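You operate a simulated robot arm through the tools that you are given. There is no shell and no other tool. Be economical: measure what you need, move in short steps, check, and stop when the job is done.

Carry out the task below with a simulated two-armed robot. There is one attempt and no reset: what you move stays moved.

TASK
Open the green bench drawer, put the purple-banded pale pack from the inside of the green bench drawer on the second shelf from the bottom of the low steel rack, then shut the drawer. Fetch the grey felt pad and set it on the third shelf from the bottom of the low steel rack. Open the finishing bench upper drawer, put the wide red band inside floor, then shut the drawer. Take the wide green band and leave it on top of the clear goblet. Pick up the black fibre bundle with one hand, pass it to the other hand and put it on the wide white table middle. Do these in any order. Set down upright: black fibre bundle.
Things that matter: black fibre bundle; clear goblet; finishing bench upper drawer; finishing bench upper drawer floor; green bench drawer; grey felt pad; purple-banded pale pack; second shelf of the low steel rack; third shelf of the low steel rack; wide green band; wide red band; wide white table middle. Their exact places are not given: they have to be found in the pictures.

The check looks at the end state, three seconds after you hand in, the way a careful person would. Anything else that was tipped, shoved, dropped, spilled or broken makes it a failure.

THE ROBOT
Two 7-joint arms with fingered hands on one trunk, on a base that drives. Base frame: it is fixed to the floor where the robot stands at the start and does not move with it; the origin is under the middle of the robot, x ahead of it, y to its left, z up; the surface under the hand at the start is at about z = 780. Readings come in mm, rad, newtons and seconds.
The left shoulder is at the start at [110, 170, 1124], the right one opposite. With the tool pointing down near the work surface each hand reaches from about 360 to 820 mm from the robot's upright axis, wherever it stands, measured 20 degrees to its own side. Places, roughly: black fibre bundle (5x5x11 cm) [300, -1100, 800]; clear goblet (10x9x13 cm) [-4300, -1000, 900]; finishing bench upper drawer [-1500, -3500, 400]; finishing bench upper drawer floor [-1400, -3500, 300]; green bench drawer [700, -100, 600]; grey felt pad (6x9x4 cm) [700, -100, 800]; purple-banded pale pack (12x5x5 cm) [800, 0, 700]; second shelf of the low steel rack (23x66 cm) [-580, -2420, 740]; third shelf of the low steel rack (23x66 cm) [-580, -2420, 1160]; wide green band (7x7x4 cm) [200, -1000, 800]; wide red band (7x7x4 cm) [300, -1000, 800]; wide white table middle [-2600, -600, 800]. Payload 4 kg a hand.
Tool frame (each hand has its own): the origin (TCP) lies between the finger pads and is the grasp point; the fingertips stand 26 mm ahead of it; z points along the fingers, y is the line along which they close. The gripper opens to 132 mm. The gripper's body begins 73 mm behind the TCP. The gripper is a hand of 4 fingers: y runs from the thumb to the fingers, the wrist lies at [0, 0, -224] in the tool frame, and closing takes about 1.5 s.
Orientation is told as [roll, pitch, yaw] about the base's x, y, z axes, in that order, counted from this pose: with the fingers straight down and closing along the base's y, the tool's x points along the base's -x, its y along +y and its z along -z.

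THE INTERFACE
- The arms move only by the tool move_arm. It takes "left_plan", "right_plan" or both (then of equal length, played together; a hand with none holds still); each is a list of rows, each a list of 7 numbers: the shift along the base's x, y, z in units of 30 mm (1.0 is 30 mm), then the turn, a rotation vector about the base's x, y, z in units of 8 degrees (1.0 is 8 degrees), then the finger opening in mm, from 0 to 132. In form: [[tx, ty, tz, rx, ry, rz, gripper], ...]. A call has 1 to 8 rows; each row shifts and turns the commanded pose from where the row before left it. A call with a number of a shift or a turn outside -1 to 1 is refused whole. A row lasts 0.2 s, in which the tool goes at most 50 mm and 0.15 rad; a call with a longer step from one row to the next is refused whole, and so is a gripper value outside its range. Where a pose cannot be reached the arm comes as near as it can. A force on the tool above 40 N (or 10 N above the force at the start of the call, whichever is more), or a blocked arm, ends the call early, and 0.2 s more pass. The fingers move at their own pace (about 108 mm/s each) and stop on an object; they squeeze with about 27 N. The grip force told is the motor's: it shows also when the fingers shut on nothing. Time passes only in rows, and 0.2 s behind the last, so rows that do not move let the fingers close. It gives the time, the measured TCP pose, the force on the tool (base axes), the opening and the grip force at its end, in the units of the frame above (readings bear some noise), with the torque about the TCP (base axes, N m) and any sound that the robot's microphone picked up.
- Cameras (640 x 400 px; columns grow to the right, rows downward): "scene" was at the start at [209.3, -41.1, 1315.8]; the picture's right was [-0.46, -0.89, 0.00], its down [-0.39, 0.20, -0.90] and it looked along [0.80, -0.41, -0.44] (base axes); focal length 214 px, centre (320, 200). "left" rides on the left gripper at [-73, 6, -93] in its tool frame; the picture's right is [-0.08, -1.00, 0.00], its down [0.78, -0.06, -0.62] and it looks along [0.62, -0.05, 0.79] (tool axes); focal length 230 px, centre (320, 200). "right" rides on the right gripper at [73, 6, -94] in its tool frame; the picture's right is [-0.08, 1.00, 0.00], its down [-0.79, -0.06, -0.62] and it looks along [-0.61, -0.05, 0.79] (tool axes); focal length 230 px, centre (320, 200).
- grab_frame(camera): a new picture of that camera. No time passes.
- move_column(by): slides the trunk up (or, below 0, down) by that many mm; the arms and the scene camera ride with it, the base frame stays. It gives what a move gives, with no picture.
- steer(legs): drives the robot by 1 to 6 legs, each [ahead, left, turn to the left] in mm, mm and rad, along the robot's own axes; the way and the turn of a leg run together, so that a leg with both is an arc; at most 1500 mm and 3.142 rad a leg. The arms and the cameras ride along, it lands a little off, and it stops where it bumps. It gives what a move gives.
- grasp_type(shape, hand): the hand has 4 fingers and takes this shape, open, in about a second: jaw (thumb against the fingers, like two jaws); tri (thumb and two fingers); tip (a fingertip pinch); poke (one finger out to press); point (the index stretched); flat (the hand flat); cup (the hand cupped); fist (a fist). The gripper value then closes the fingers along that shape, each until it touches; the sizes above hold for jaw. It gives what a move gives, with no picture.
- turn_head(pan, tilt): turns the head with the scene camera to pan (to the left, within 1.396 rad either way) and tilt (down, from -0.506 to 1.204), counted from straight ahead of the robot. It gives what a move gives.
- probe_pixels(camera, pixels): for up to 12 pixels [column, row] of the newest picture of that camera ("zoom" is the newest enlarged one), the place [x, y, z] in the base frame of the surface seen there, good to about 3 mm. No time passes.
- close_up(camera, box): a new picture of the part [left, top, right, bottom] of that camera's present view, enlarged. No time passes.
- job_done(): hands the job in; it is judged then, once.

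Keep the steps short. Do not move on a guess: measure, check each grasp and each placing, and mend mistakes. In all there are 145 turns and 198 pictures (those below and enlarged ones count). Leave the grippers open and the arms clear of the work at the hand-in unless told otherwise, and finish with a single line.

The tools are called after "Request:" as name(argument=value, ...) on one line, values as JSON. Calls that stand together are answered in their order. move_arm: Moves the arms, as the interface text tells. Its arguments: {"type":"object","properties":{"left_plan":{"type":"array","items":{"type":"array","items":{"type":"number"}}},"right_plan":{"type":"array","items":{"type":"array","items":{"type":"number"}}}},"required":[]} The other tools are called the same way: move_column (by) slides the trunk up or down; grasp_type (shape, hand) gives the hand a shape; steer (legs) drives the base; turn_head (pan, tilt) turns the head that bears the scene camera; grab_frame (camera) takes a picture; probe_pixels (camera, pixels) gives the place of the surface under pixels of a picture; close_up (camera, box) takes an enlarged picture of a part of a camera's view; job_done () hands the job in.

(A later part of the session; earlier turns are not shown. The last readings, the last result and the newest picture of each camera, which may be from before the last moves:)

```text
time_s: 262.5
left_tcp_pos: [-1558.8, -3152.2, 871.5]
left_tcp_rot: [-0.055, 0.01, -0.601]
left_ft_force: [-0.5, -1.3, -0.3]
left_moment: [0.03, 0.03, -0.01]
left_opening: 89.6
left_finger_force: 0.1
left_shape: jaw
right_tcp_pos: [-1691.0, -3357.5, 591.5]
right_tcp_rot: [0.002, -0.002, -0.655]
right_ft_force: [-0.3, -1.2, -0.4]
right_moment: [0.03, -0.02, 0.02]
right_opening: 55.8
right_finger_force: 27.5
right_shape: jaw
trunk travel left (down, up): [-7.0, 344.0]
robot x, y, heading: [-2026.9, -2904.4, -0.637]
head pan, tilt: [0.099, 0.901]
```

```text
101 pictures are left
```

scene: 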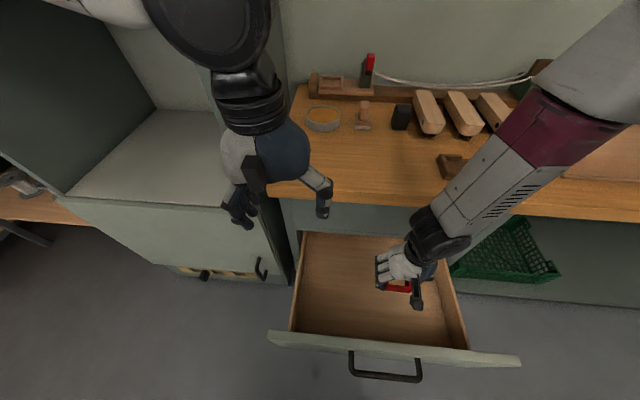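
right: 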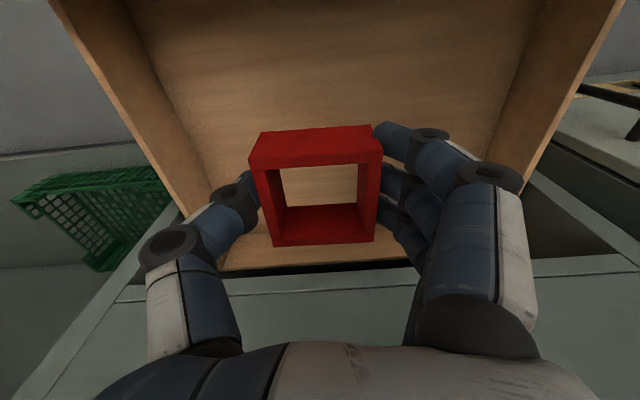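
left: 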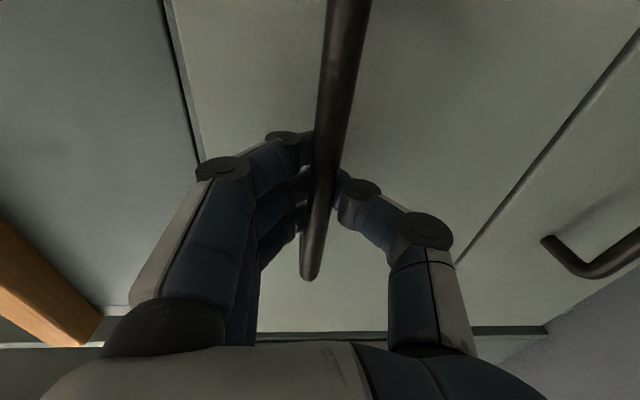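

Good. I'll shift 40 mm left for wall clearance and descend to about z 374.

Request:
move_arm(right_plan=[[0.3, 0.6, -1, 0, 0, 0, 40], [0.3, 0.6, -1, 0, 0, 0, 40], [0, 0, -1, 0, 0, 0, 40], [0, 0, -1, 0, 0, 0, 40], [0, 0, -1, 0, 0, 0, 40], [0, 0, -1, 0, 0, 0, 40], [0, 0, -0.6, 0, 0, 0, 40], [0, 0, -0.5, 0, 0, 0, 40]])

Request:
grab_frame(camera="right")

Request:
grab_frame(camera="scene")

```text
time_s: 264.3
left_tcp_pos: [-1558.0, -3152.6, 871.5]
left_tcp_rot: [-0.056, 0.011, -0.602]
left_ft_force: [0.1, -0.6, -0.5]
left_moment: [0.01, 0.02, -0.01]
left_opening: 89.6
left_finger_force: 0.0
left_shape: jaw
right_tcp_pos: [-1672.6, -3321.5, 378.6]
right_tcp_rot: [0.002, -0.005, -0.657]
right_ft_force: [0.3, -0.1, 0.1]
right_moment: [-0.02, 0.01, -0.02]
right_opening: 55.6
right_finger_force: 26.8
right_shape: jaw
trunk travel left (down, up): [-7.0, 344.0]
robot x, y, heading: [-2020.4, -2906.0, -0.639]
head pan, tilt: [0.099, 0.901]
```

```text
100 pictures are left
```

right: 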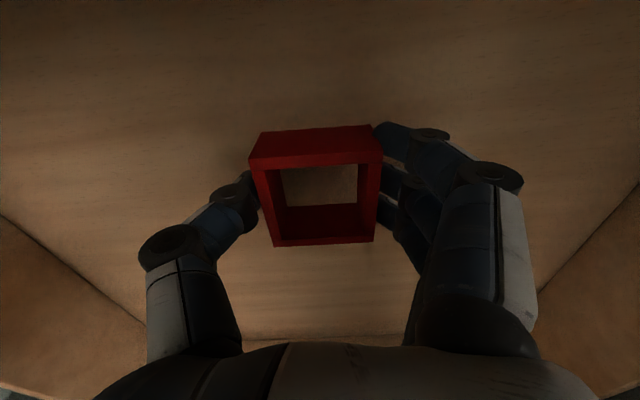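

```text
99 pictures are left
```

scene: 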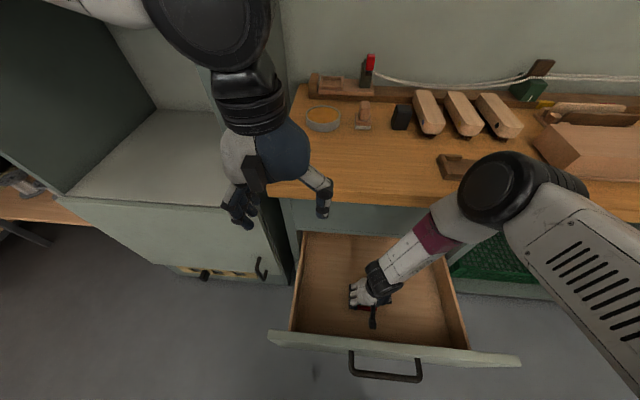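

A few more mm down until it touches, then release.

Request:
move_arm(right_plan=[[0, 0, -0.12, 0, 0, 0, 40], [0, 0, -0.12, 0, 0, 0, 40], [0, 0, -0.08, 0, 0, 0, 40]])

Request:
move_arm(right_plan=[[0, 0, 0, 0, 0, 0, 90], [0, 0, 0, 0, 0, 0, 90], [0, 0, 0, 0, 0, 0, 90], [0, 0, 0.5, 0, 0, 0, 90], [0, 0, 1, 0, 0, 0, 90], [0, 0, 1, 0, 0, 0, 90], [0, 0, 1, 0, 0, 0, 90], [0, 0, 1, 0, 0, 0, 90]])

Request:
grab_frame(camera="right")

```text
time_s: 265.1
left_tcp_pos: [-1558.9, -3152.2, 871.2]
left_tcp_rot: [-0.057, 0.009, -0.6]
left_ft_force: [0.9, 0.4, 0.1]
left_moment: [0.04, -0.02, -0.01]
left_opening: 89.8
left_finger_force: 0.1
left_shape: jaw
right_tcp_pos: [-1672.7, -3322.1, 370.0]
right_tcp_rot: [0.002, -0.007, -0.655]
right_ft_force: [-0.5, -0.1, -0.6]
right_moment: [0.03, -0.02, 0.01]
right_opening: 55.7
right_finger_force: 26.9
right_shape: jaw
trunk travel left (down, up): [-7.0, 344.0]
robot x, y, heading: [-2022.1, -2906.1, -0.636]
head pan, tilt: [0.099, 0.901]
```

```text
time_s: 266.9
left_tcp_pos: [-1558.0, -3151.6, 871.8]
left_tcp_rot: [-0.055, 0.008, -0.602]
left_ft_force: [0.1, -0.1, 0.7]
left_moment: [0.01, -0.01, -0.01]
left_opening: 89.7
left_finger_force: 0.0
left_shape: jaw
right_tcp_pos: [-1673.9, -3320.9, 506.9]
right_tcp_rot: [0.001, -0.006, -0.654]
right_ft_force: [-0.2, -1.1, -0.4]
right_moment: [0.04, 0.01, 0.0]
right_opening: 89.5
right_finger_force: 0.1
right_shape: jaw
trunk travel left (down, up): [-7.0, 344.0]
robot x, y, heading: [-2024.2, -2901.8, -0.636]
head pan, tilt: [0.099, 0.901]
```

```text
98 pictures are left
```

right: 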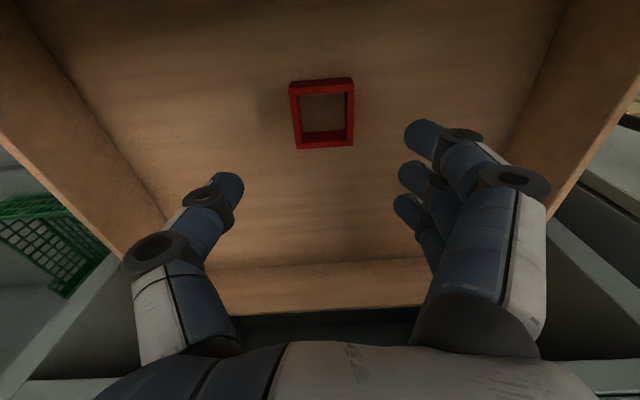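

The red band lies flat on the drawer floor. I'll raise the hand out, back off, shift to the right of the handle, then tilt the fingers forward to push the drawer shut.

Request:
move_arm(right_plan=[[0, 0, 1, 0, 0, 0, 90], [0, 0, 1, 0, 0, 0, 60], [0, 0, 1, 0, 0, 0, 30], [0, 0, 1, 0, 0, 0, 0], [0, 0, 1, 0, 0, 0, 0], [0, 0, 1, 0, 0, 0, 0], [0, 0, 0.5, 0, 0, 0, 0]], left_plan=[[-0.3, 0.2, 0.3, 0, 0, 0, 90], [-0.3, 0.2, 0.3, 0, 0, 0, 90], [-0.3, 0.2, 0.3, 0, 0, 0, 90], [-0.3, 0.2, 0.3, 0, 0, 0, 90], [-0.3, 0.2, 0.3, 0, 0, 0, 90], [-0.3, 0.2, 0.3, 0, 0, 0, 90], [0, 0, 0, 0, 0, 0, 90]])

Request:
steer(legs=[[-320, 0, 0], [0, -135, 0]])

Request:
move_arm(right_plan=[[0.2, -0.15, -1, -0.59, -0.807, 0, 0], [0.2, -0.15, -1, -0.59, -0.807, 0, 0], [0.2, -0.15, -1, -0.59, -0.807, 0, 0], [0.2, -0.15, -1, -0.59, -0.807, 0, 0], [0.2, -0.15, -1, -0.59, -0.807, 0, 0], [0.2, -0.15, -1, -0.59, -0.807, 0, 0], [0, 0, -0.6, 0, 0, 0, 0]])

Request:
grab_frame(camera="scene")

```text
time_s: 268.5
left_tcp_pos: [-1560.1, -3129.8, 930.4]
left_tcp_rot: [-0.056, 0.013, -0.603]
left_ft_force: [0.6, -0.5, 0.6]
left_moment: [0.02, -0.01, 0.02]
left_opening: 89.9
left_finger_force: 0.0
left_shape: jaw
left hand out of reach, approached as far as the arm can: row 1, 2, 3, 4, 5, 6
right_tcp_pos: [-1673.7, -3320.8, 701.1]
right_tcp_rot: [0.002, -0.006, -0.654]
right_ft_force: [-0.8, 1.0, 0.6]
right_moment: [-0.01, -0.01, 0.04]
right_opening: 0.0
right_finger_force: 26.9
right_shape: jaw
trunk travel left (down, up): [-7.0, 344.0]
robot x, y, heading: [-2022.3, -2904.1, -0.64]
head pan, tilt: [0.099, 0.901]
```

```text
time_s: 272.1
left_tcp_pos: [-1896.9, -3045.2, 930.6]
left_tcp_rot: [-0.058, 0.012, -0.6]
left_ft_force: [0.5, 0.2, 0.3]
left_moment: [0.03, -0.01, 0.03]
left_opening: 89.7
left_finger_force: 0.0
left_shape: jaw
right_tcp_pos: [-2009.2, -3236.0, 700.1]
right_tcp_rot: [0.004, -0.005, -0.652]
right_ft_force: [0.1, 1.9, 0.4]
right_moment: [-0.01, -0.02, -0.03]
right_opening: 0.0
right_finger_force: 26.5
right_shape: jaw
trunk travel left (down, up): [-7.0, 344.0]
robot x, y, heading: [-2358.2, -2822.2, -0.634]
head pan, tilt: [0.099, 0.901]
```

```text
time_s: 273.7
left_tcp_pos: [-1896.7, -3044.8, 929.9]
left_tcp_rot: [-0.057, 0.011, -0.602]
left_ft_force: [1.0, -0.3, 0.2]
left_moment: [0.01, 0.01, 0.02]
left_opening: 89.9
left_finger_force: 0.0
left_shape: jaw
right_tcp_pos: [-1974.1, -3264.2, 501.9]
right_tcp_rot: [0.025, -0.846, -0.663]
right_ft_force: [-0.2, 0.0, -0.3]
right_moment: [0.01, -0.05, 0.0]
right_opening: 0.0
right_finger_force: 27.3
right_shape: jaw
trunk travel left (down, up): [-7.0, 344.0]
robot x, y, heading: [-2361.9, -2820.5, -0.631]
head pan, tilt: [0.099, 0.901]
```

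```text
97 pictures are left
```

scene: 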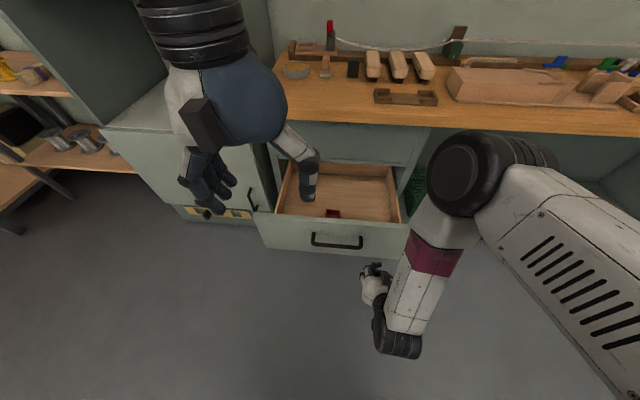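

The right fingertips are lined up with the panel right of the handle. I'll push by driving forward until it closes.

Request:
steer(legs=[[250, 0, 0], [145, 0, 0]])

Request:
grab_frame(camera="scene")

Request:
probe_pixels(camera="scene", pixels=[[300, 255], [320, 270], [290, 280]])

```text
time_s: 276.4
left_tcp_pos: [-1587.5, -3268.3, 931.2]
left_tcp_rot: [-0.056, 0.012, -0.597]
left_ft_force: [0.3, -0.7, -0.4]
left_moment: [-0.02, 0.01, 0.02]
left_opening: 89.6
left_finger_force: 0.0
left_shape: jaw
right_tcp_pos: [-1672.9, -3480.1, 497.9]
right_tcp_rot: [0.032, -0.813, -0.659]
right_ft_force: [-7.5, 3.0, -0.6]
right_moment: [-0.05, -0.07, -0.28]
right_opening: 0.2
right_finger_force: 26.9
right_shape: jaw
trunk travel left (down, up): [-7.0, 344.0]
robot x, y, heading: [-2054.4, -3046.6, -0.632]
head pan, tilt: [0.099, 0.901]
stopped in leg 2: the force on the tool passed its limit at 67 N (the readings are from after the stop); the commanded pose is now the measured one
```

```text
96 pictures are left
```

scene: 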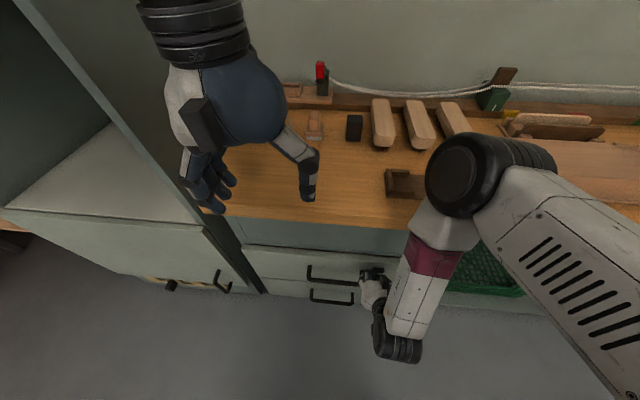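

```text
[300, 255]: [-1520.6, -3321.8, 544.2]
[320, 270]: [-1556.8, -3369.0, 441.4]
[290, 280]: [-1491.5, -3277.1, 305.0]
```

The panel is flush again (depth 734), so the drawer is shut. I'll back off, raise the trunk to normal height, straighten the right hand, and return to the brush bench for the bundle and green band.

Request:
steer(legs=[[-450, 0, 0]])

Request:
move_column(by=135)

Request:
move_arm(right_plan=[[0, 0, 1, 0.59, 0.807, 0, 0], [0, 0, 1, 0.59, 0.807, 0, 30], [0, 0, 1, 0.59, 0.807, 0, 60], [0, 0, 1, 0.59, 0.807, 0, 90], [0, 0, 1, 0.59, 0.807, 0, 110], [0, 0, 1, 0.59, 0.807, 0, 110], [0, 0, 1, 0, 0, 0.1, 110], [0, 0, 1, 0, 0, 0.1, 110]])

Request:
steer(legs=[[0, 1060, 0], [0, 1060, 0], [0, 1030, 0]])

Request:
turn_head(pan=-0.1, tilt=0.7)

Request:
grab_frame(camera="scene")

```text
time_s: 279.1
left_tcp_pos: [-1948.1, -3005.0, 930.5]
left_tcp_rot: [-0.059, 0.012, -0.597]
left_ft_force: [0.4, 0.2, 0.2]
left_moment: [0.0, 0.03, 0.02]
left_opening: 89.7
left_finger_force: 0.1
left_shape: jaw
right_tcp_pos: [-2030.5, -3215.9, 497.1]
right_tcp_rot: [0.029, -0.815, -0.655]
right_ft_force: [-0.2, 0.0, 1.1]
right_moment: [0.01, 0.0, 0.01]
right_opening: 0.0
right_finger_force: 27.0
right_shape: jaw
trunk travel left (down, up): [-7.0, 344.0]
robot x, y, heading: [-2409.9, -2785.1, -0.627]
head pan, tilt: [0.099, 0.901]
```

```text
time_s: 280.8
left_tcp_pos: [-1946.8, -3004.7, 1063.6]
left_tcp_rot: [-0.059, 0.013, -0.595]
left_ft_force: [0.2, -0.6, -0.7]
left_moment: [0.02, 0.01, 0.01]
left_opening: 89.6
left_finger_force: 0.2
left_shape: jaw
right_tcp_pos: [-2030.7, -3217.0, 631.7]
right_tcp_rot: [0.029, -0.811, -0.655]
right_ft_force: [0.5, -0.3, 0.2]
right_moment: [-0.02, 0.01, 0.01]
right_opening: 0.0
right_finger_force: 27.1
right_shape: jaw
trunk travel left (down, up): [-142.0, 209.0]
robot x, y, heading: [-2410.3, -2783.8, -0.627]
head pan, tilt: [0.099, 0.901]
```

```text
time_s: 282.6
left_tcp_pos: [-1948.5, -3004.2, 1064.7]
left_tcp_rot: [-0.058, 0.012, -0.596]
left_ft_force: [0.7, -0.1, 0.0]
left_moment: [0.0, 0.0, -0.01]
left_opening: 89.8
left_finger_force: 0.0
left_shape: jaw
right_tcp_pos: [-2035.7, -3231.3, 874.7]
right_tcp_rot: [0.066, 0.035, -0.679]
right_ft_force: [0.1, 0.6, 0.0]
right_moment: [0.0, 0.01, -0.01]
right_opening: 109.5
right_finger_force: 0.1
right_shape: jaw
trunk travel left (down, up): [-142.0, 209.0]
robot x, y, heading: [-2409.3, -2780.5, -0.627]
head pan, tilt: [0.099, 0.901]
```

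```text
time_s: 310.0
left_tcp_pos: [-103.8, -513.7, 1066.1]
left_tcp_rot: [-0.058, 0.012, -0.617]
left_ft_force: [-0.2, 0.1, 0.3]
left_moment: [-0.01, 0.01, -0.01]
left_opening: 89.9
left_finger_force: 0.0
left_shape: jaw
right_tcp_pos: [-193.1, -738.8, 880.1]
right_tcp_rot: [0.071, 0.025, -0.697]
right_ft_force: [0.8, 0.4, 0.3]
right_moment: [-0.02, 0.01, 0.0]
right_opening: 109.6
right_finger_force: 0.2
right_shape: jaw
trunk travel left (down, up): [-142.0, 209.0]
robot x, y, heading: [-561.0, -283.9, -0.647]
head pan, tilt: [0.099, 0.901]
```

```text
time_s: 310.7
left_tcp_pos: [-103.9, -514.3, 1063.9]
left_tcp_rot: [-0.058, 0.012, -0.617]
left_ft_force: [0.4, 0.0, -0.3]
left_moment: [-0.03, 0.0, 0.05]
left_opening: 89.7
left_finger_force: 0.0
left_shape: jaw
right_tcp_pos: [-192.0, -739.4, 880.0]
right_tcp_rot: [0.077, 0.024, -0.703]
right_ft_force: [-0.5, 0.4, -0.6]
right_moment: [0.02, 0.01, 0.0]
right_opening: 109.9
right_finger_force: 0.1
right_shape: jaw
trunk travel left (down, up): [-142.0, 209.0]
robot x, y, heading: [-564.6, -281.9, -0.65]
head pan, tilt: [-0.099, 0.7]
```

```text
95 pictures are left
```

scene: 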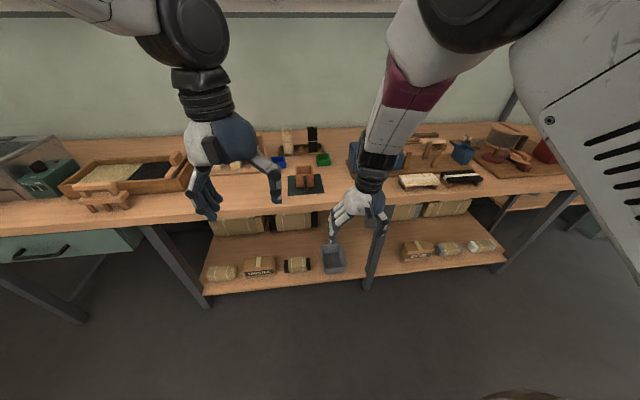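

I'll raise and extend the right hand to z≈940 at ~690 mm reach, then drive in over the black bundle.

Request:
move_arm(right_plan=[[0.53, -0.4, 0.4, -0.08, 0.06, 0.1, 110], [0.53, -0.4, 0.4, -0.08, 0.06, 0.1, 110], [0.53, -0.4, 0.4, -0.08, 0.06, 0.1, 110], [0.53, -0.4, 0.4, -0.08, 0.06, 0.1, 110], [0.53, -0.4, 0.4, -0.08, 0.06, 0.1, 110], [0.53, -0.4, 0.2, -0.08, 0.06, 0.1, 110]])

Request:
steer(legs=[[0, 75, 0.018], [470, 0, 0]])

Request:
grab_frame(camera="right")

```text
time_s: 312.3
left_tcp_pos: [-103.5, -514.3, 1065.2]
left_tcp_rot: [-0.058, 0.012, -0.617]
left_ft_force: [-0.7, -0.4, 0.2]
left_moment: [-0.03, -0.03, 0.0]
left_opening: 89.7
left_finger_force: 0.0
left_shape: jaw
right_tcp_pos: [-111.2, -841.0, 956.1]
right_tcp_rot: [0.035, 0.01, -0.685]
right_ft_force: [0.4, 0.4, -1.2]
right_moment: [0.03, 0.0, -0.01]
right_opening: 109.8
right_finger_force: 0.0
right_shape: jaw
trunk travel left (down, up): [-142.0, 209.0]
robot x, y, heading: [-562.0, -283.5, -0.654]
head pan, tilt: [-0.099, 0.7]
stopped in row 6 (right hand): the arm was blocked; the commanded pose is now the measured one
```

```text
time_s: 316.1
left_tcp_pos: [331.0, -722.9, 1065.7]
left_tcp_rot: [-0.058, 0.013, -0.593]
left_ft_force: [-0.3, 0.7, 0.0]
left_moment: [0.0, -0.06, -0.02]
left_opening: 89.6
left_finger_force: 0.1
left_shape: jaw
right_tcp_pos: [331.8, -1049.7, 956.2]
right_tcp_rot: [0.036, 0.011, -0.657]
right_ft_force: [0.7, 0.3, 0.6]
right_moment: [0.01, 0.02, 0.0]
right_opening: 109.8
right_finger_force: 0.1
right_shape: jaw
trunk travel left (down, up): [-142.0, 209.0]
robot x, y, heading: [-134.3, -501.3, -0.627]
head pan, tilt: [-0.099, 0.7]
```

```text
94 pictures are left
```

right: 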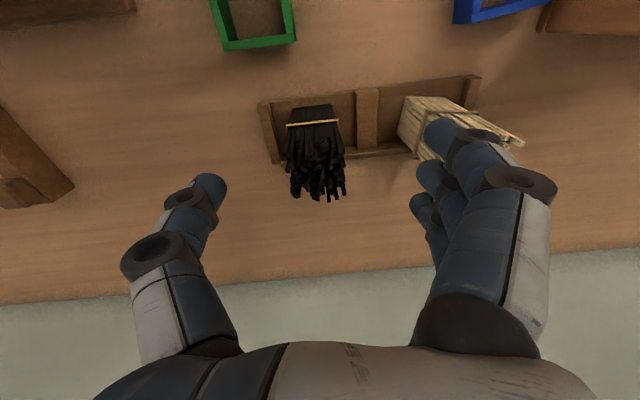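

The white bundle looks odd here. I'll check it from the scene camera and measure the black bundle.

Request:
close_up(camera="right", box=[230, 60, 560, 230])

Request:
turn_head(pan=-0.15, tilt=0.5)

Request:
grab_frame(camera="scene")

Request:
probe_pixels(camera="right", pixels=[[312, 106], [292, 123], [336, 121], [320, 180], [316, 140], [410, 105], [440, 110], [500, 135]])

```text
1.94 times, centred on (395, 145) of right
```

zoom: 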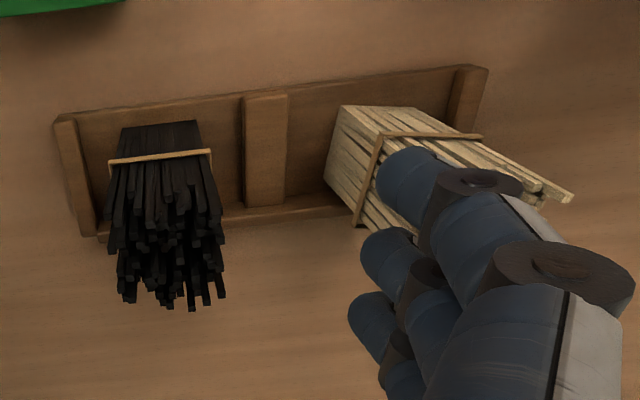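

```text
time_s: 316.8
left_tcp_pos: [330.2, -723.1, 1065.4]
left_tcp_rot: [-0.057, 0.012, -0.593]
left_ft_force: [0.2, -0.3, 0.2]
left_moment: [0.02, -0.01, -0.02]
left_opening: 89.7
left_finger_force: 0.1
left_shape: jaw
right_tcp_pos: [331.7, -1050.6, 955.6]
right_tcp_rot: [0.035, 0.012, -0.659]
right_ft_force: [-0.1, 0.2, 0.0]
right_moment: [-0.01, 0.0, -0.02]
right_opening: 109.7
right_finger_force: 0.1
right_shape: jaw
trunk travel left (down, up): [-142.0, 209.0]
robot x, y, heading: [-134.8, -501.1, -0.626]
head pan, tilt: [-0.15, 0.499]
```

```text
92 pictures are left
```

scene: 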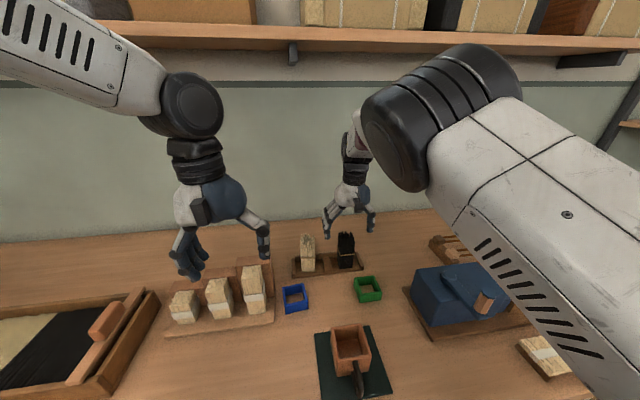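

```text
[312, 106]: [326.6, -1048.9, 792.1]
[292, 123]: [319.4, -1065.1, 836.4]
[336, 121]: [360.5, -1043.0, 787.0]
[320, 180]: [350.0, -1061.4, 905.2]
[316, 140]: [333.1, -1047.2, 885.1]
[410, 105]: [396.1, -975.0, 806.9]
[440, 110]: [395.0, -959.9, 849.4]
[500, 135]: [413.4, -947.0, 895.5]
```

The white bundle is upright; it was only perspective. The black bundle's centre is depth ~905, l≈−650, top z≈905. I'll drive 18 mm closer, descend to z≈881, and check before closing.

Request:
steer(legs=[[18, 0, 0]])

Request:
move_arm(right_plan=[[0, 0, -0.9, 0, 0, 0, 90], [0, 0, -0.9, 0, 0, 0, 90], [0, 0, -0.7, 0, 0, 0, 90]])

Request:
grab_frame(camera="right")

```text
time_s: 317.6
left_tcp_pos: [344.4, -731.7, 1065.9]
left_tcp_rot: [-0.058, 0.012, -0.594]
left_ft_force: [-0.6, 0.0, 0.2]
left_moment: [0.03, 0.0, 0.01]
left_opening: 89.8
left_finger_force: 0.1
left_shape: jaw
right_tcp_pos: [346.9, -1059.3, 955.8]
right_tcp_rot: [0.036, 0.011, -0.659]
right_ft_force: [0.1, -0.6, -0.4]
right_moment: [0.01, -0.02, -0.01]
right_opening: 109.5
right_finger_force: 0.0
right_shape: jaw
trunk travel left (down, up): [-142.0, 209.0]
robot x, y, heading: [-118.8, -514.8, -0.624]
head pan, tilt: [-0.15, 0.499]
```

```text
time_s: 318.6
left_tcp_pos: [345.2, -732.7, 1065.8]
left_tcp_rot: [-0.056, 0.011, -0.593]
left_ft_force: [-0.7, 0.0, 0.6]
left_moment: [0.0, 0.01, 0.04]
left_opening: 90.0
left_finger_force: 0.1
left_shape: jaw
right_tcp_pos: [331.9, -1093.2, 890.9]
right_tcp_rot: [0.07, 0.001, -0.731]
right_ft_force: [1.4, -0.1, 0.0]
right_moment: [-0.01, -0.01, 0.02]
right_opening: 90.5
right_finger_force: 0.1
right_shape: jaw
trunk travel left (down, up): [-142.0, 209.0]
robot x, y, heading: [-120.9, -510.9, -0.629]
head pan, tilt: [-0.15, 0.499]
stopped in row 3 (right hand): the arm was blocked; the commanded pose is now the measured one
```

```text
91 pictures are left
```

right: 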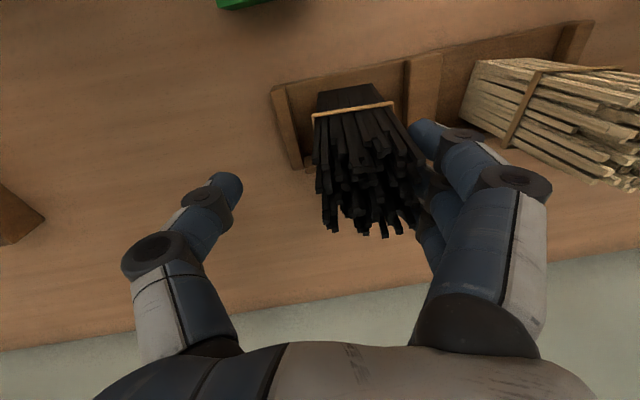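

The arm blocked and slid 36 mm to the right, without touching the bundle. The reach is easier further out on its own side, so I'll raise the hand, shift the base left 85 mm, and line up again.

Request:
move_arm(right_plan=[[-0.1, -0.1, 0.8, 0, 0, 0, 90], [0, 0, 0.8, 0, 0, 0, 90], [0, 0, 0.7, 0, 0, 0.3, 90], [0, 0, 0, 0, 0, 0.3, 90]])

Request:
steer(legs=[[0, 85, 0]])

Request:
grab_frame(camera="right")

Request:
grab_frame(camera="scene")

```text
time_s: 319.8
left_tcp_pos: [344.6, -732.5, 1065.3]
left_tcp_rot: [-0.056, 0.012, -0.593]
left_ft_force: [0.7, 0.0, 0.0]
left_moment: [0.01, -0.01, -0.04]
left_opening: 89.6
left_finger_force: 0.1
left_shape: jaw
right_tcp_pos: [315.3, -1119.0, 964.4]
right_tcp_rot: [0.102, -0.009, -0.698]
right_ft_force: [0.4, -0.4, 1.0]
right_moment: [0.0, -0.02, 0.0]
right_opening: 90.3
right_finger_force: 0.0
right_shape: jaw
trunk travel left (down, up): [-142.0, 209.0]
robot x, y, heading: [-118.0, -512.3, -0.625]
head pan, tilt: [-0.15, 0.499]
stopped in row 4 (right hand): the arm was blocked; the commanded pose is now the measured one
```

```text
time_s: 321.2
left_tcp_pos: [394.2, -665.4, 1064.0]
left_tcp_rot: [-0.057, 0.011, -0.593]
left_ft_force: [0.0, 0.7, 0.0]
left_moment: [0.0, -0.02, -0.02]
left_opening: 89.8
left_finger_force: 0.1
left_shape: jaw
right_tcp_pos: [365.1, -1049.7, 966.2]
right_tcp_rot: [0.1, -0.009, -0.701]
right_ft_force: [-0.2, -0.2, 0.2]
right_moment: [-0.01, 0.0, -0.03]
right_opening: 90.3
right_finger_force: 0.0
right_shape: jaw
trunk travel left (down, up): [-142.0, 209.0]
robot x, y, heading: [-68.7, -445.7, -0.625]
head pan, tilt: [-0.15, 0.499]
```

```text
90 pictures are left
```

right: 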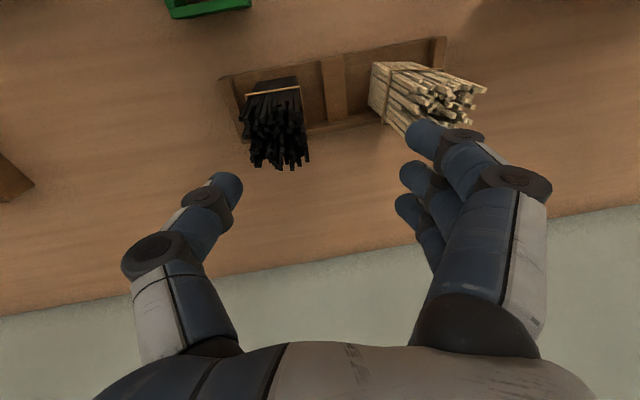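

```text
89 pictures are left
```

scene: 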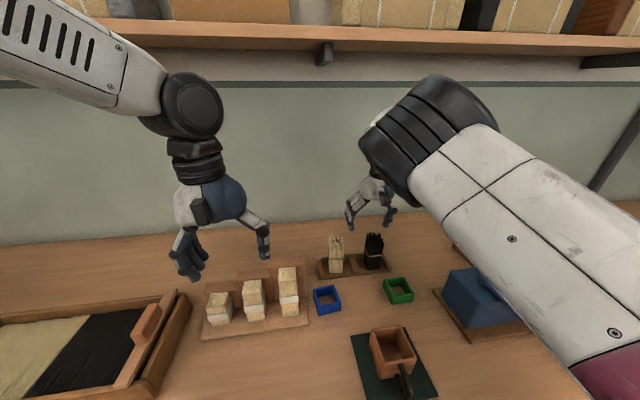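

The right arm's posture has drifted elbow-up. I'll back off, take the right hand back to its rest-like pose (which gave good postures before), then extend again.

Request:
steer(legs=[[-350, 0, 0]])

Request:
move_arm(right_plan=[[-0.93, 0.19, 0.15, -0.08, 0.06, 0.1, 90], [-0.93, 0.19, 0.15, -0.08, 0.06, 0.1, 90], [-0.93, 0.19, 0.15, -0.08, 0.06, 0.1, 90], [-0.93, 0.19, 0.15, -0.08, 0.06, 0.1, 90], [-0.93, 0.19, 0.15, -0.08, 0.06, 0.1, 90], [-0.93, 0.19, 0.15, -0.08, 0.06, 0, 90], [-0.93, 0.19, 0.15, -0.08, 0.06, 0, 90]])

Request:
move_arm(right_plan=[[-0.93, 0.19, 0.15, 0, 0, 0, 90], [-0.93, 0.19, 0.15, 0, 0, 0, 90], [-0.93, 0.19, 0.15, 0, 0, 0, 90], [-0.93, 0.19, 0.15, 0, 0, 0, 90], [-0.93, 0.19, 0.15, 0, 0, 0, 90], [-0.93, 0.19, 0.15, 0, 0, 0, 90], [-0.93, 0.19, 0.15, 0, 0, 0, 90]])

Request:
grab_frame(camera="scene")

```text
time_s: 323.4
left_tcp_pos: [113.8, -457.4, 1065.2]
left_tcp_rot: [-0.059, 0.012, -0.588]
left_ft_force: [-0.2, 0.6, 0.3]
left_moment: [-0.01, -0.02, -0.02]
left_opening: 89.7
left_finger_force: 0.0
left_shape: jaw
right_tcp_pos: [88.0, -843.3, 966.3]
right_tcp_rot: [0.104, -0.009, -0.697]
right_ft_force: [-0.2, 0.6, 0.4]
right_moment: [-0.02, 0.0, 0.0]
right_opening: 90.3
right_finger_force: 0.0
right_shape: jaw
trunk travel left (down, up): [-142.0, 209.0]
robot x, y, heading: [-352.0, -245.9, -0.617]
head pan, tilt: [-0.15, 0.499]
```

```text
time_s: 325.1
left_tcp_pos: [113.6, -458.0, 1064.7]
left_tcp_rot: [-0.058, 0.014, -0.588]
left_ft_force: [-0.1, 0.4, 0.4]
left_moment: [0.03, -0.02, 0.0]
left_opening: 89.8
left_finger_force: 0.1
left_shape: jaw
right_tcp_pos: [-119.8, -809.4, 988.8]
right_tcp_rot: [0.056, 0.004, -0.669]
right_ft_force: [-0.7, 1.0, 0.7]
right_moment: [-0.02, -0.02, 0.0]
right_opening: 90.6
right_finger_force: 0.0
right_shape: jaw
trunk travel left (down, up): [-142.0, 209.0]
robot x, y, heading: [-352.6, -240.8, -0.621]
head pan, tilt: [-0.15, 0.499]
```

```text
time_s: 326.6
left_tcp_pos: [114.1, -458.3, 1064.6]
left_tcp_rot: [-0.06, 0.013, -0.588]
left_ft_force: [-1.3, -0.2, 0.1]
left_moment: [0.0, -0.02, -0.03]
left_opening: 89.6
left_finger_force: 0.1
left_shape: jaw
right_tcp_pos: [-305.1, -762.7, 1020.7]
right_tcp_rot: [0.062, -0.016, -0.649]
right_ft_force: [-0.1, -0.3, -0.3]
right_moment: [-0.03, -0.01, 0.0]
right_opening: 90.2
right_finger_force: 0.1
right_shape: jaw
trunk travel left (down, up): [-142.0, 209.0]
robot x, y, heading: [-355.2, -240.3, -0.627]
head pan, tilt: [-0.15, 0.499]
```

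```text
88 pictures are left
```

scene: 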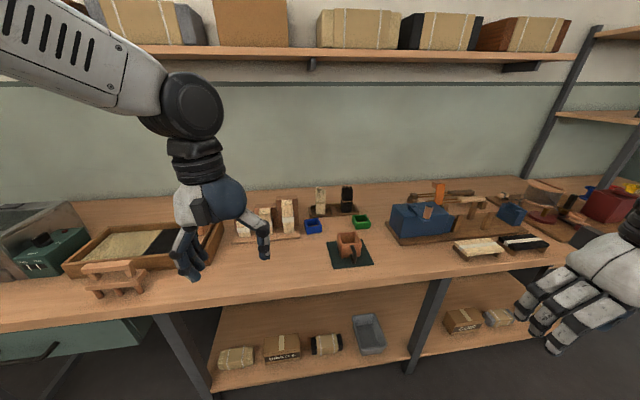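

Good rest posture. I'll extend the right hand again and, at the same time, turn the left hand to point to the right with horizontal fingers for the handover.

Request:
move_arm(right_plan=[[0.947, -0.128, -0.18, -0.05, 0.04, 0, 90], [0.947, -0.128, -0.18, -0.05, 0.04, 0, 90], [0.947, -0.128, -0.18, -0.05, 0.04, 0, 90], [0.947, -0.128, -0.18, -0.05, 0.04, 0, 90], [0.947, -0.128, -0.18, -0.05, 0.04, 0, 90], [0.947, -0.128, -0.18, -0.05, 0.04, 0, 90], [0.947, -0.128, -0.18, -0.05, 0.04, 0, 90], [0.947, -0.128, -0.18, -0.05, 0.04, 0, 90]], left_plan=[[0, 0, 0, -0.806, -0.125, -0.577, 110], [0, 0, 0, -0.806, -0.125, -0.577, 110], [0, 0, 0, -0.806, -0.125, -0.577, 110], [0, 0, 0, -0.806, -0.125, -0.577, 110], [0, 0, 0, -0.806, -0.125, -0.577, 110], [0, 0, 0, -0.806, -0.125, -0.577, 110], [0, 0, 0, -0.806, -0.125, -0.577, 110], [0, 0, 0, -0.806, -0.125, -0.577, 110]])

Request:
move_arm(right_plan=[[0.947, -0.128, -0.18, 0, 0, 0, 90], [0.947, -0.128, -0.18, 0, 0, 0, 90], [0.947, -0.128, -0.18, 0, 0, 0, 90], [0.947, -0.128, -0.18, 0, 0, 0, 90], [0, 0, 0, 0, 0, 0, 90], [0, 0, 0, 0, 0, 0, 90], [0, 0, 0, 0, 0, 0, 90]], left_plan=[[0, 0, 0, -0.806, -0.125, -0.577, 110], [0, 0, 0, -0.806, -0.125, -0.577, 110], [0, 0, 0, -0.806, -0.125, -0.577, 110], [0, 0, 0, -0.806, -0.125, -0.577, 110], [0, 0, 0, -0.806, -0.125, -0.577, 110], [0, 0, 0, -0.806, -0.125, -0.577, 110], [0, 0, 0, -0.806, -0.125, -0.577, 110]])

Request:
grab_frame(camera="scene")

```text
time_s: 328.4
left_tcp_pos: [114.6, -458.3, 1063.4]
left_tcp_rot: [-0.579, -0.754, -1.075]
left_ft_force: [1.2, -0.6, -0.1]
left_moment: [-0.01, 0.0, 0.01]
left_opening: 109.5
left_finger_force: 0.0
left_shape: jaw
right_tcp_pos: [-80.9, -803.4, 986.6]
right_tcp_rot: [-0.008, -0.012, -0.667]
right_ft_force: [0.1, 1.0, -0.5]
right_moment: [-0.03, 0.05, 0.03]
right_opening: 90.6
right_finger_force: 0.0
right_shape: jaw
trunk travel left (down, up): [-142.0, 209.0]
robot x, y, heading: [-350.0, -243.7, -0.623]
head pan, tilt: [-0.15, 0.499]
```

```text
time_s: 330.1
left_tcp_pos: [114.7, -458.6, 1064.3]
left_tcp_rot: [-1.373, -1.524, -0.887]
left_ft_force: [0.7, -0.7, -0.5]
left_moment: [-0.01, -0.02, -0.02]
left_opening: 109.6
left_finger_force: 0.0
left_shape: jaw
right_tcp_pos: [25.3, -826.9, 966.0]
right_tcp_rot: [-0.024, -0.006, -0.679]
right_ft_force: [0.0, -0.4, -0.6]
right_moment: [0.05, -0.02, 0.0]
right_opening: 90.4
right_finger_force: 0.0
right_shape: jaw
trunk travel left (down, up): [-142.0, 209.0]
robot x, y, heading: [-350.3, -241.2, -0.617]
head pan, tilt: [-0.15, 0.499]
```

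```text
87 pictures are left
```

scene: 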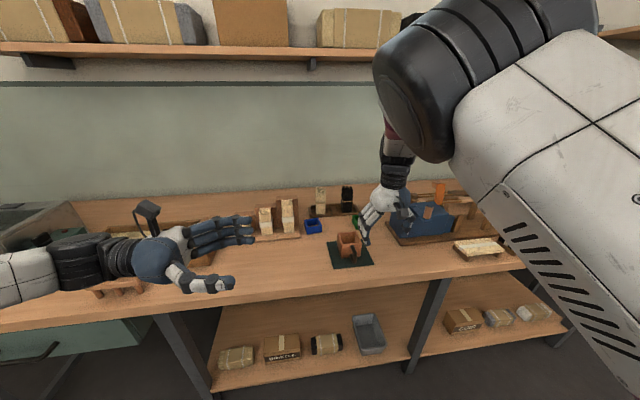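

The left hand is now horizontal, palm ready. The right hand has no reach warning. I'll drive 356 forward toward the bundle and check the view.

Request:
steer(legs=[[358, 0, 0]])

Request:
move_arm(right_plan=[[0.35, -0.25, 0, 0, 0, 0, 90], [0.35, -0.25, 0, 0, 0, 0, 90], [0.35, -0.25, -0.1, 0, 0, 0.1, 90]])

Request:
grab_frame(camera="right")

Request:
probe_pixels(camera="right", pixels=[[320, 150], [300, 150], [340, 150], [320, 120]])

```text
time_s: 332.4
left_tcp_pos: [406.6, -668.3, 1064.8]
left_tcp_rot: [-1.333, -1.524, -0.925]
left_ft_force: [-0.3, 0.2, -0.4]
left_moment: [-0.01, 0.0, -0.04]
left_opening: 109.8
left_finger_force: 0.1
left_shape: jaw
right_tcp_pos: [318.9, -1036.0, 963.5]
right_tcp_rot: [-0.021, -0.002, -0.678]
right_ft_force: [0.1, 0.4, 0.2]
right_moment: [0.0, 0.02, -0.01]
right_opening: 90.4
right_finger_force: 0.2
right_shape: jaw
trunk travel left (down, up): [-142.0, 209.0]
robot x, y, heading: [-61.9, -448.9, -0.62]
head pan, tilt: [-0.15, 0.499]
```

```text
time_s: 333.2
left_tcp_pos: [407.5, -666.8, 1064.4]
left_tcp_rot: [-1.337, -1.524, -0.922]
left_ft_force: [0.5, 0.2, -0.3]
left_moment: [0.0, -0.03, -0.01]
left_opening: 109.6
left_finger_force: 0.1
left_shape: jaw
right_tcp_pos: [342.8, -1068.4, 965.2]
right_tcp_rot: [-0.002, -0.011, -0.687]
right_ft_force: [0.1, 0.1, -0.7]
right_moment: [0.01, 0.0, 0.01]
right_opening: 90.3
right_finger_force: 0.1
right_shape: jaw
trunk travel left (down, up): [-142.0, 209.0]
robot x, y, heading: [-59.3, -450.2, -0.623]
head pan, tilt: [-0.15, 0.499]
```

```text
86 pictures are left
```

right: 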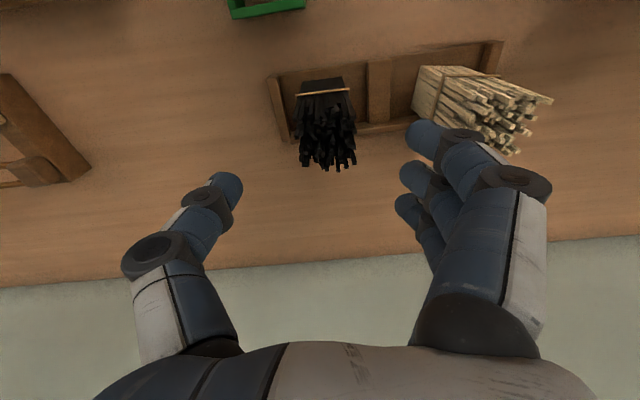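

```text
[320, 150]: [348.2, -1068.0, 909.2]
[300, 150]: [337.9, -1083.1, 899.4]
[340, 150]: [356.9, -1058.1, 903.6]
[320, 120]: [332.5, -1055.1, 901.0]
```

The bundle's top is centred at about (347,−1062), with the TCP 8 mm off laterally. I'll correct and descend to z≈881.

Request:
move_arm(right_plan=[[0.16, 0.21, -0.9, 0, 0, 0.2, 90], [0, 0, -0.9, 0, 0, 0.2, 90], [0, 0, -0.95, 0, 0, 0, 90]])

Request:
grab_frame(camera="right")

```text
time_s: 334.2
left_tcp_pos: [404.3, -666.4, 1064.7]
left_tcp_rot: [-1.324, -1.523, -0.935]
left_ft_force: [0.5, 0.8, 0.3]
left_moment: [0.0, -0.02, 0.02]
left_opening: 109.5
left_finger_force: 0.0
left_shape: jaw
right_tcp_pos: [334.5, -1079.5, 883.2]
right_tcp_rot: [0.007, -0.014, -0.678]
right_ft_force: [-0.4, -0.2, 0.2]
right_moment: [0.01, -0.02, 0.02]
right_opening: 90.2
right_finger_force: 0.2
right_shape: jaw
trunk travel left (down, up): [-142.0, 209.0]
robot x, y, heading: [-63.0, -454.0, -0.624]
head pan, tilt: [-0.15, 0.499]
stopped in row 3 (right hand): the arm was blocked; the commanded pose is now the measured one
```

```text
85 pictures are left
```

right: 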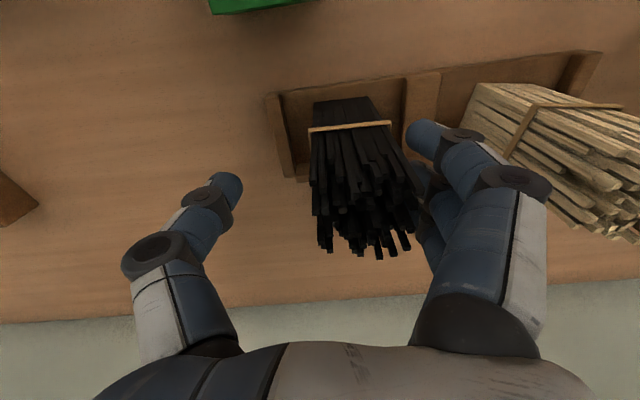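

The hand is at the right height but 21 mm to the right of centre. I'll shift the base left 20 mm, then close.

Request:
steer(legs=[[0, 21, 0]])

Request:
grab_frame(camera="right")

```text
time_s: 335.0
left_tcp_pos: [417.7, -649.1, 1065.8]
left_tcp_rot: [-1.342, -1.526, -0.916]
left_ft_force: [0.0, -0.3, 0.5]
left_moment: [0.0, -0.02, 0.0]
left_opening: 109.6
left_finger_force: 0.1
left_shape: jaw
right_tcp_pos: [347.9, -1061.2, 882.8]
right_tcp_rot: [0.006, -0.013, -0.675]
right_ft_force: [-0.6, 0.1, -0.5]
right_moment: [-0.02, 0.01, 0.02]
right_opening: 90.8
right_finger_force: 0.1
right_shape: jaw
trunk travel left (down, up): [-142.0, 209.0]
robot x, y, heading: [-45.4, -430.2, -0.618]
head pan, tilt: [-0.15, 0.499]
```

```text
84 pictures are left
```

right: 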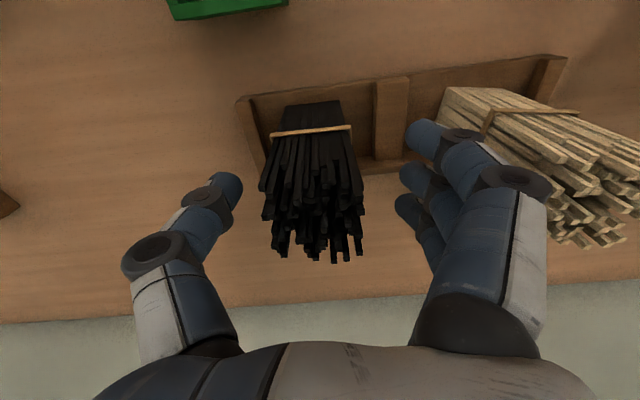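

Centred. Closing on the bundle.

Request:
move_arm(right_plan=[[0, 0, 0, 0, 0, 0, 40], [0, 0, 0, 0, 0, 0, 20], [0, 0, 0, 0, 0, 0, 20], [0, 0, 0, 0, 0, 0, 20], [0, 0, 0, 0, 0, 0, 20]])

Request:
grab_frame(camera="right")

```text
time_s: 336.2
left_tcp_pos: [417.2, -649.6, 1065.5]
left_tcp_rot: [-1.331, -1.524, -0.926]
left_ft_force: [-0.1, -0.3, 0.5]
left_moment: [0.02, -0.02, 0.02]
left_opening: 109.6
left_finger_force: 0.1
left_shape: jaw
right_tcp_pos: [347.6, -1062.6, 883.0]
right_tcp_rot: [0.008, -0.014, -0.677]
right_ft_force: [0.0, -0.3, -1.0]
right_moment: [-0.03, -0.02, -0.02]
right_opening: 40.1
right_finger_force: 27.2
right_shape: jaw
trunk travel left (down, up): [-142.0, 209.0]
robot x, y, heading: [-47.8, -430.5, -0.617]
head pan, tilt: [-0.15, 0.499]
```

```text
83 pictures are left
```

right: 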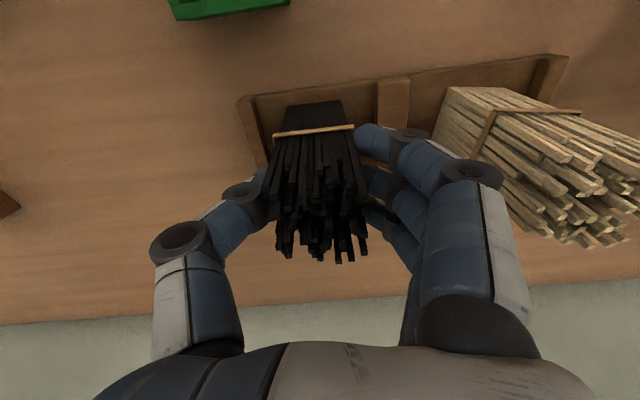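

Gripped (opening 40, 27 N). Lifting straight up.

Request:
move_arm(right_plan=[[0, 0, 0.5, 0, 0, 0, 20], [0, 0, 0.8, 0, 0, 0, 20], [0, 0, 0.8, 0, 0, 0, 20], [0, 0, 0.8, 0, 0, 0, 20], [0, 0, 0.6, 0, 0, 0, 20]])

Request:
grab_frame(camera="right")

Request:
steer(legs=[[-450, 0, 0]])

Request:
turn_head(pan=-0.1, tilt=0.75)

Request:
grab_frame(camera="scene")

```text
time_s: 337.4
left_tcp_pos: [417.4, -649.0, 1066.1]
left_tcp_rot: [-1.328, -1.525, -0.931]
left_ft_force: [0.2, 0.7, -0.8]
left_moment: [0.01, 0.0, -0.01]
left_opening: 109.6
left_finger_force: 0.1
left_shape: jaw
right_tcp_pos: [331.7, -1080.8, 989.2]
right_tcp_rot: [0.031, -0.013, -0.723]
right_ft_force: [0.8, 0.5, -1.6]
right_moment: [-0.01, -0.04, -0.02]
right_opening: 39.8
right_finger_force: 26.9
right_shape: jaw
trunk travel left (down, up): [-142.0, 209.0]
robot x, y, heading: [-46.9, -431.6, -0.624]
head pan, tilt: [-0.15, 0.499]
```

```text
82 pictures are left
```

right: 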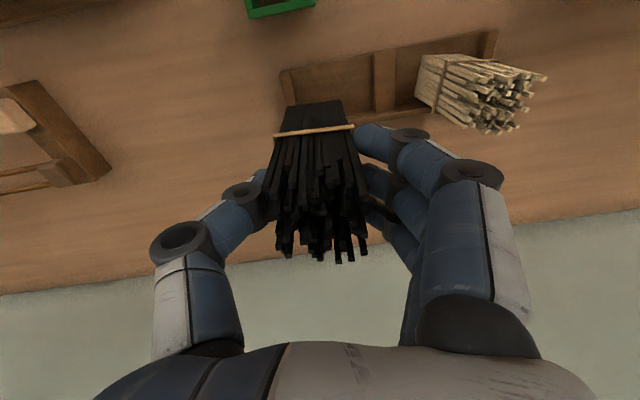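

```text
time_s: 340.2
left_tcp_pos: [38.0, -377.5, 1064.1]
left_tcp_rot: [-1.327, -1.526, -0.924]
left_ft_force: [-0.2, -0.5, -0.7]
left_moment: [0.0, -0.01, 0.04]
left_opening: 109.7
left_finger_force: 0.0
left_shape: jaw
right_tcp_pos: [-45.2, -810.4, 986.5]
right_tcp_rot: [0.031, -0.013, -0.72]
right_ft_force: [0.4, 0.9, -0.9]
right_moment: [-0.01, 0.03, 0.0]
right_opening: 40.1
right_finger_force: 27.0
right_shape: jaw
trunk travel left (down, up): [-142.0, 209.0]
robot x, y, heading: [-424.3, -167.0, -0.616]
head pan, tilt: [-0.15, 0.499]
```

```text
time_s: 341.0
left_tcp_pos: [39.2, -379.8, 1064.9]
left_tcp_rot: [-1.334, -1.525, -0.922]
left_ft_force: [0.1, 0.3, -0.7]
left_moment: [0.03, 0.02, -0.01]
left_opening: 109.5
left_finger_force: 0.0
left_shape: jaw
right_tcp_pos: [-46.8, -814.0, 985.8]
right_tcp_rot: [0.035, -0.012, -0.727]
right_ft_force: [-0.5, -0.4, -0.8]
right_moment: [0.0, 0.02, 0.02]
right_opening: 40.1
right_finger_force: 27.0
right_shape: jaw
trunk travel left (down, up): [-142.0, 209.0]
robot x, y, heading: [-424.7, -163.7, -0.62]
head pan, tilt: [-0.099, 0.75]
```

```text
81 pictures are left
```

scene: 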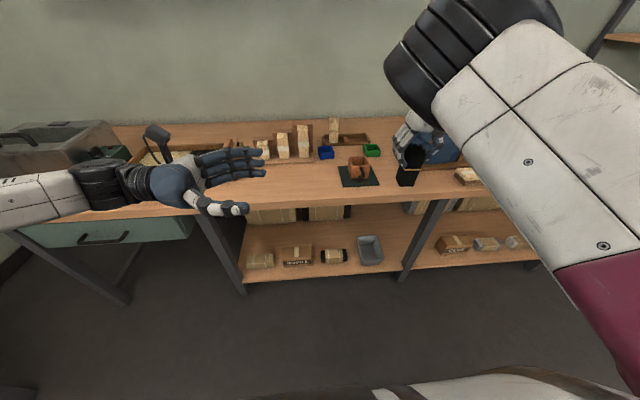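

The bundle is held, and the stand and white bundle are undisturbed. Now I'll bring both hands together at mid-front: left at the bundle's lower half level, right holding the top. First I approach with a gap.

Request:
move_arm(right_plan=[[0.09, 0.953, 0.31, -0.03, 0.02, 0, 20], [0.09, 0.953, 0.31, -0.03, 0.02, 0, 20], [0.09, 0.953, 0.31, -0.03, 0.02, 0, 20], [0.09, 0.953, 0.31, -0.03, 0.02, 0, 20], [0.09, 0.953, 0.31, -0.03, 0.02, 0, 20], [0.09, 0.953, 0.31, 0, 0, 0, 20], [0.09, 0.953, 0.31, 0, 0, 0, 20], [0.09, 0.953, 0.31, 0, 0, 0, 20]], left_plan=[[0.227, -0.162, -0.275, 0, 0, 0, 110], [0.227, -0.162, -0.275, 0, 0, 0, 110], [0.227, -0.162, -0.275, 0, 0, 0, 110], [0.227, -0.162, -0.275, 0, 0, 0, 110], [0.227, -0.162, -0.275, 0, 0, 0, 110], [0.227, -0.162, -0.275, 0, 0, 0, 110], [0.227, -0.162, -0.275, 0, 0, 0, 110], [0.227, -0.162, -0.275, 0, 0, 0, 110]])

Request:
grab_frame(camera="left")

Request:
grab_frame(camera="scene")

```text
time_s: 342.8
left_tcp_pos: [94.3, -418.0, 999.7]
left_tcp_rot: [-1.326, -1.525, -0.926]
left_ft_force: [-0.3, 0.7, -0.2]
left_moment: [0.0, 0.02, 0.03]
left_opening: 109.8
left_finger_force: 0.0
left_shape: jaw
right_tcp_pos: [-27.2, -595.0, 1065.8]
right_tcp_rot: [0.076, 0.003, -0.763]
right_ft_force: [-0.5, 0.1, -0.1]
right_moment: [0.0, -0.06, 0.05]
right_opening: 40.2
right_finger_force: 27.4
right_shape: jaw
trunk travel left (down, up): [-142.0, 209.0]
robot x, y, heading: [-427.8, -165.6, -0.621]
head pan, tilt: [-0.099, 0.75]
```

```text
80 pictures are left
```

left: 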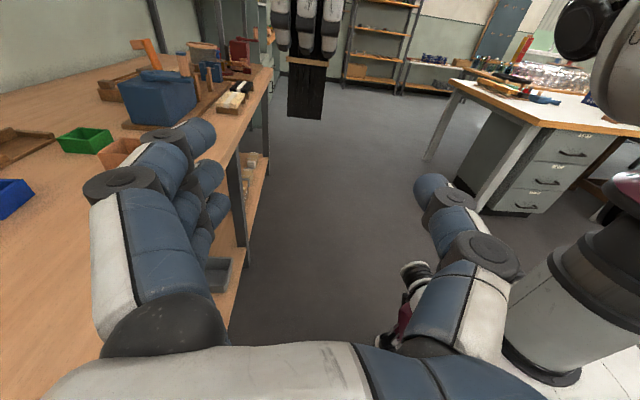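

```text
79 pictures are left
```

scene: 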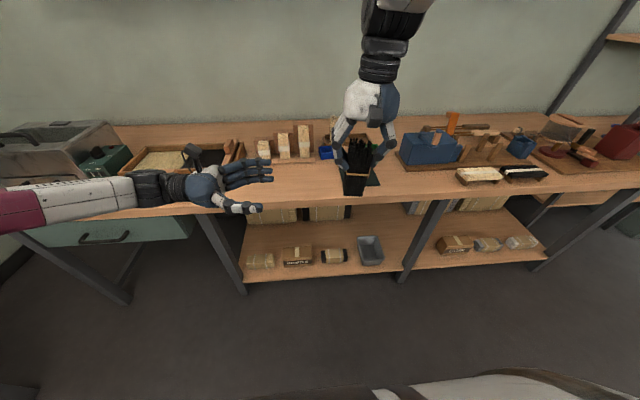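

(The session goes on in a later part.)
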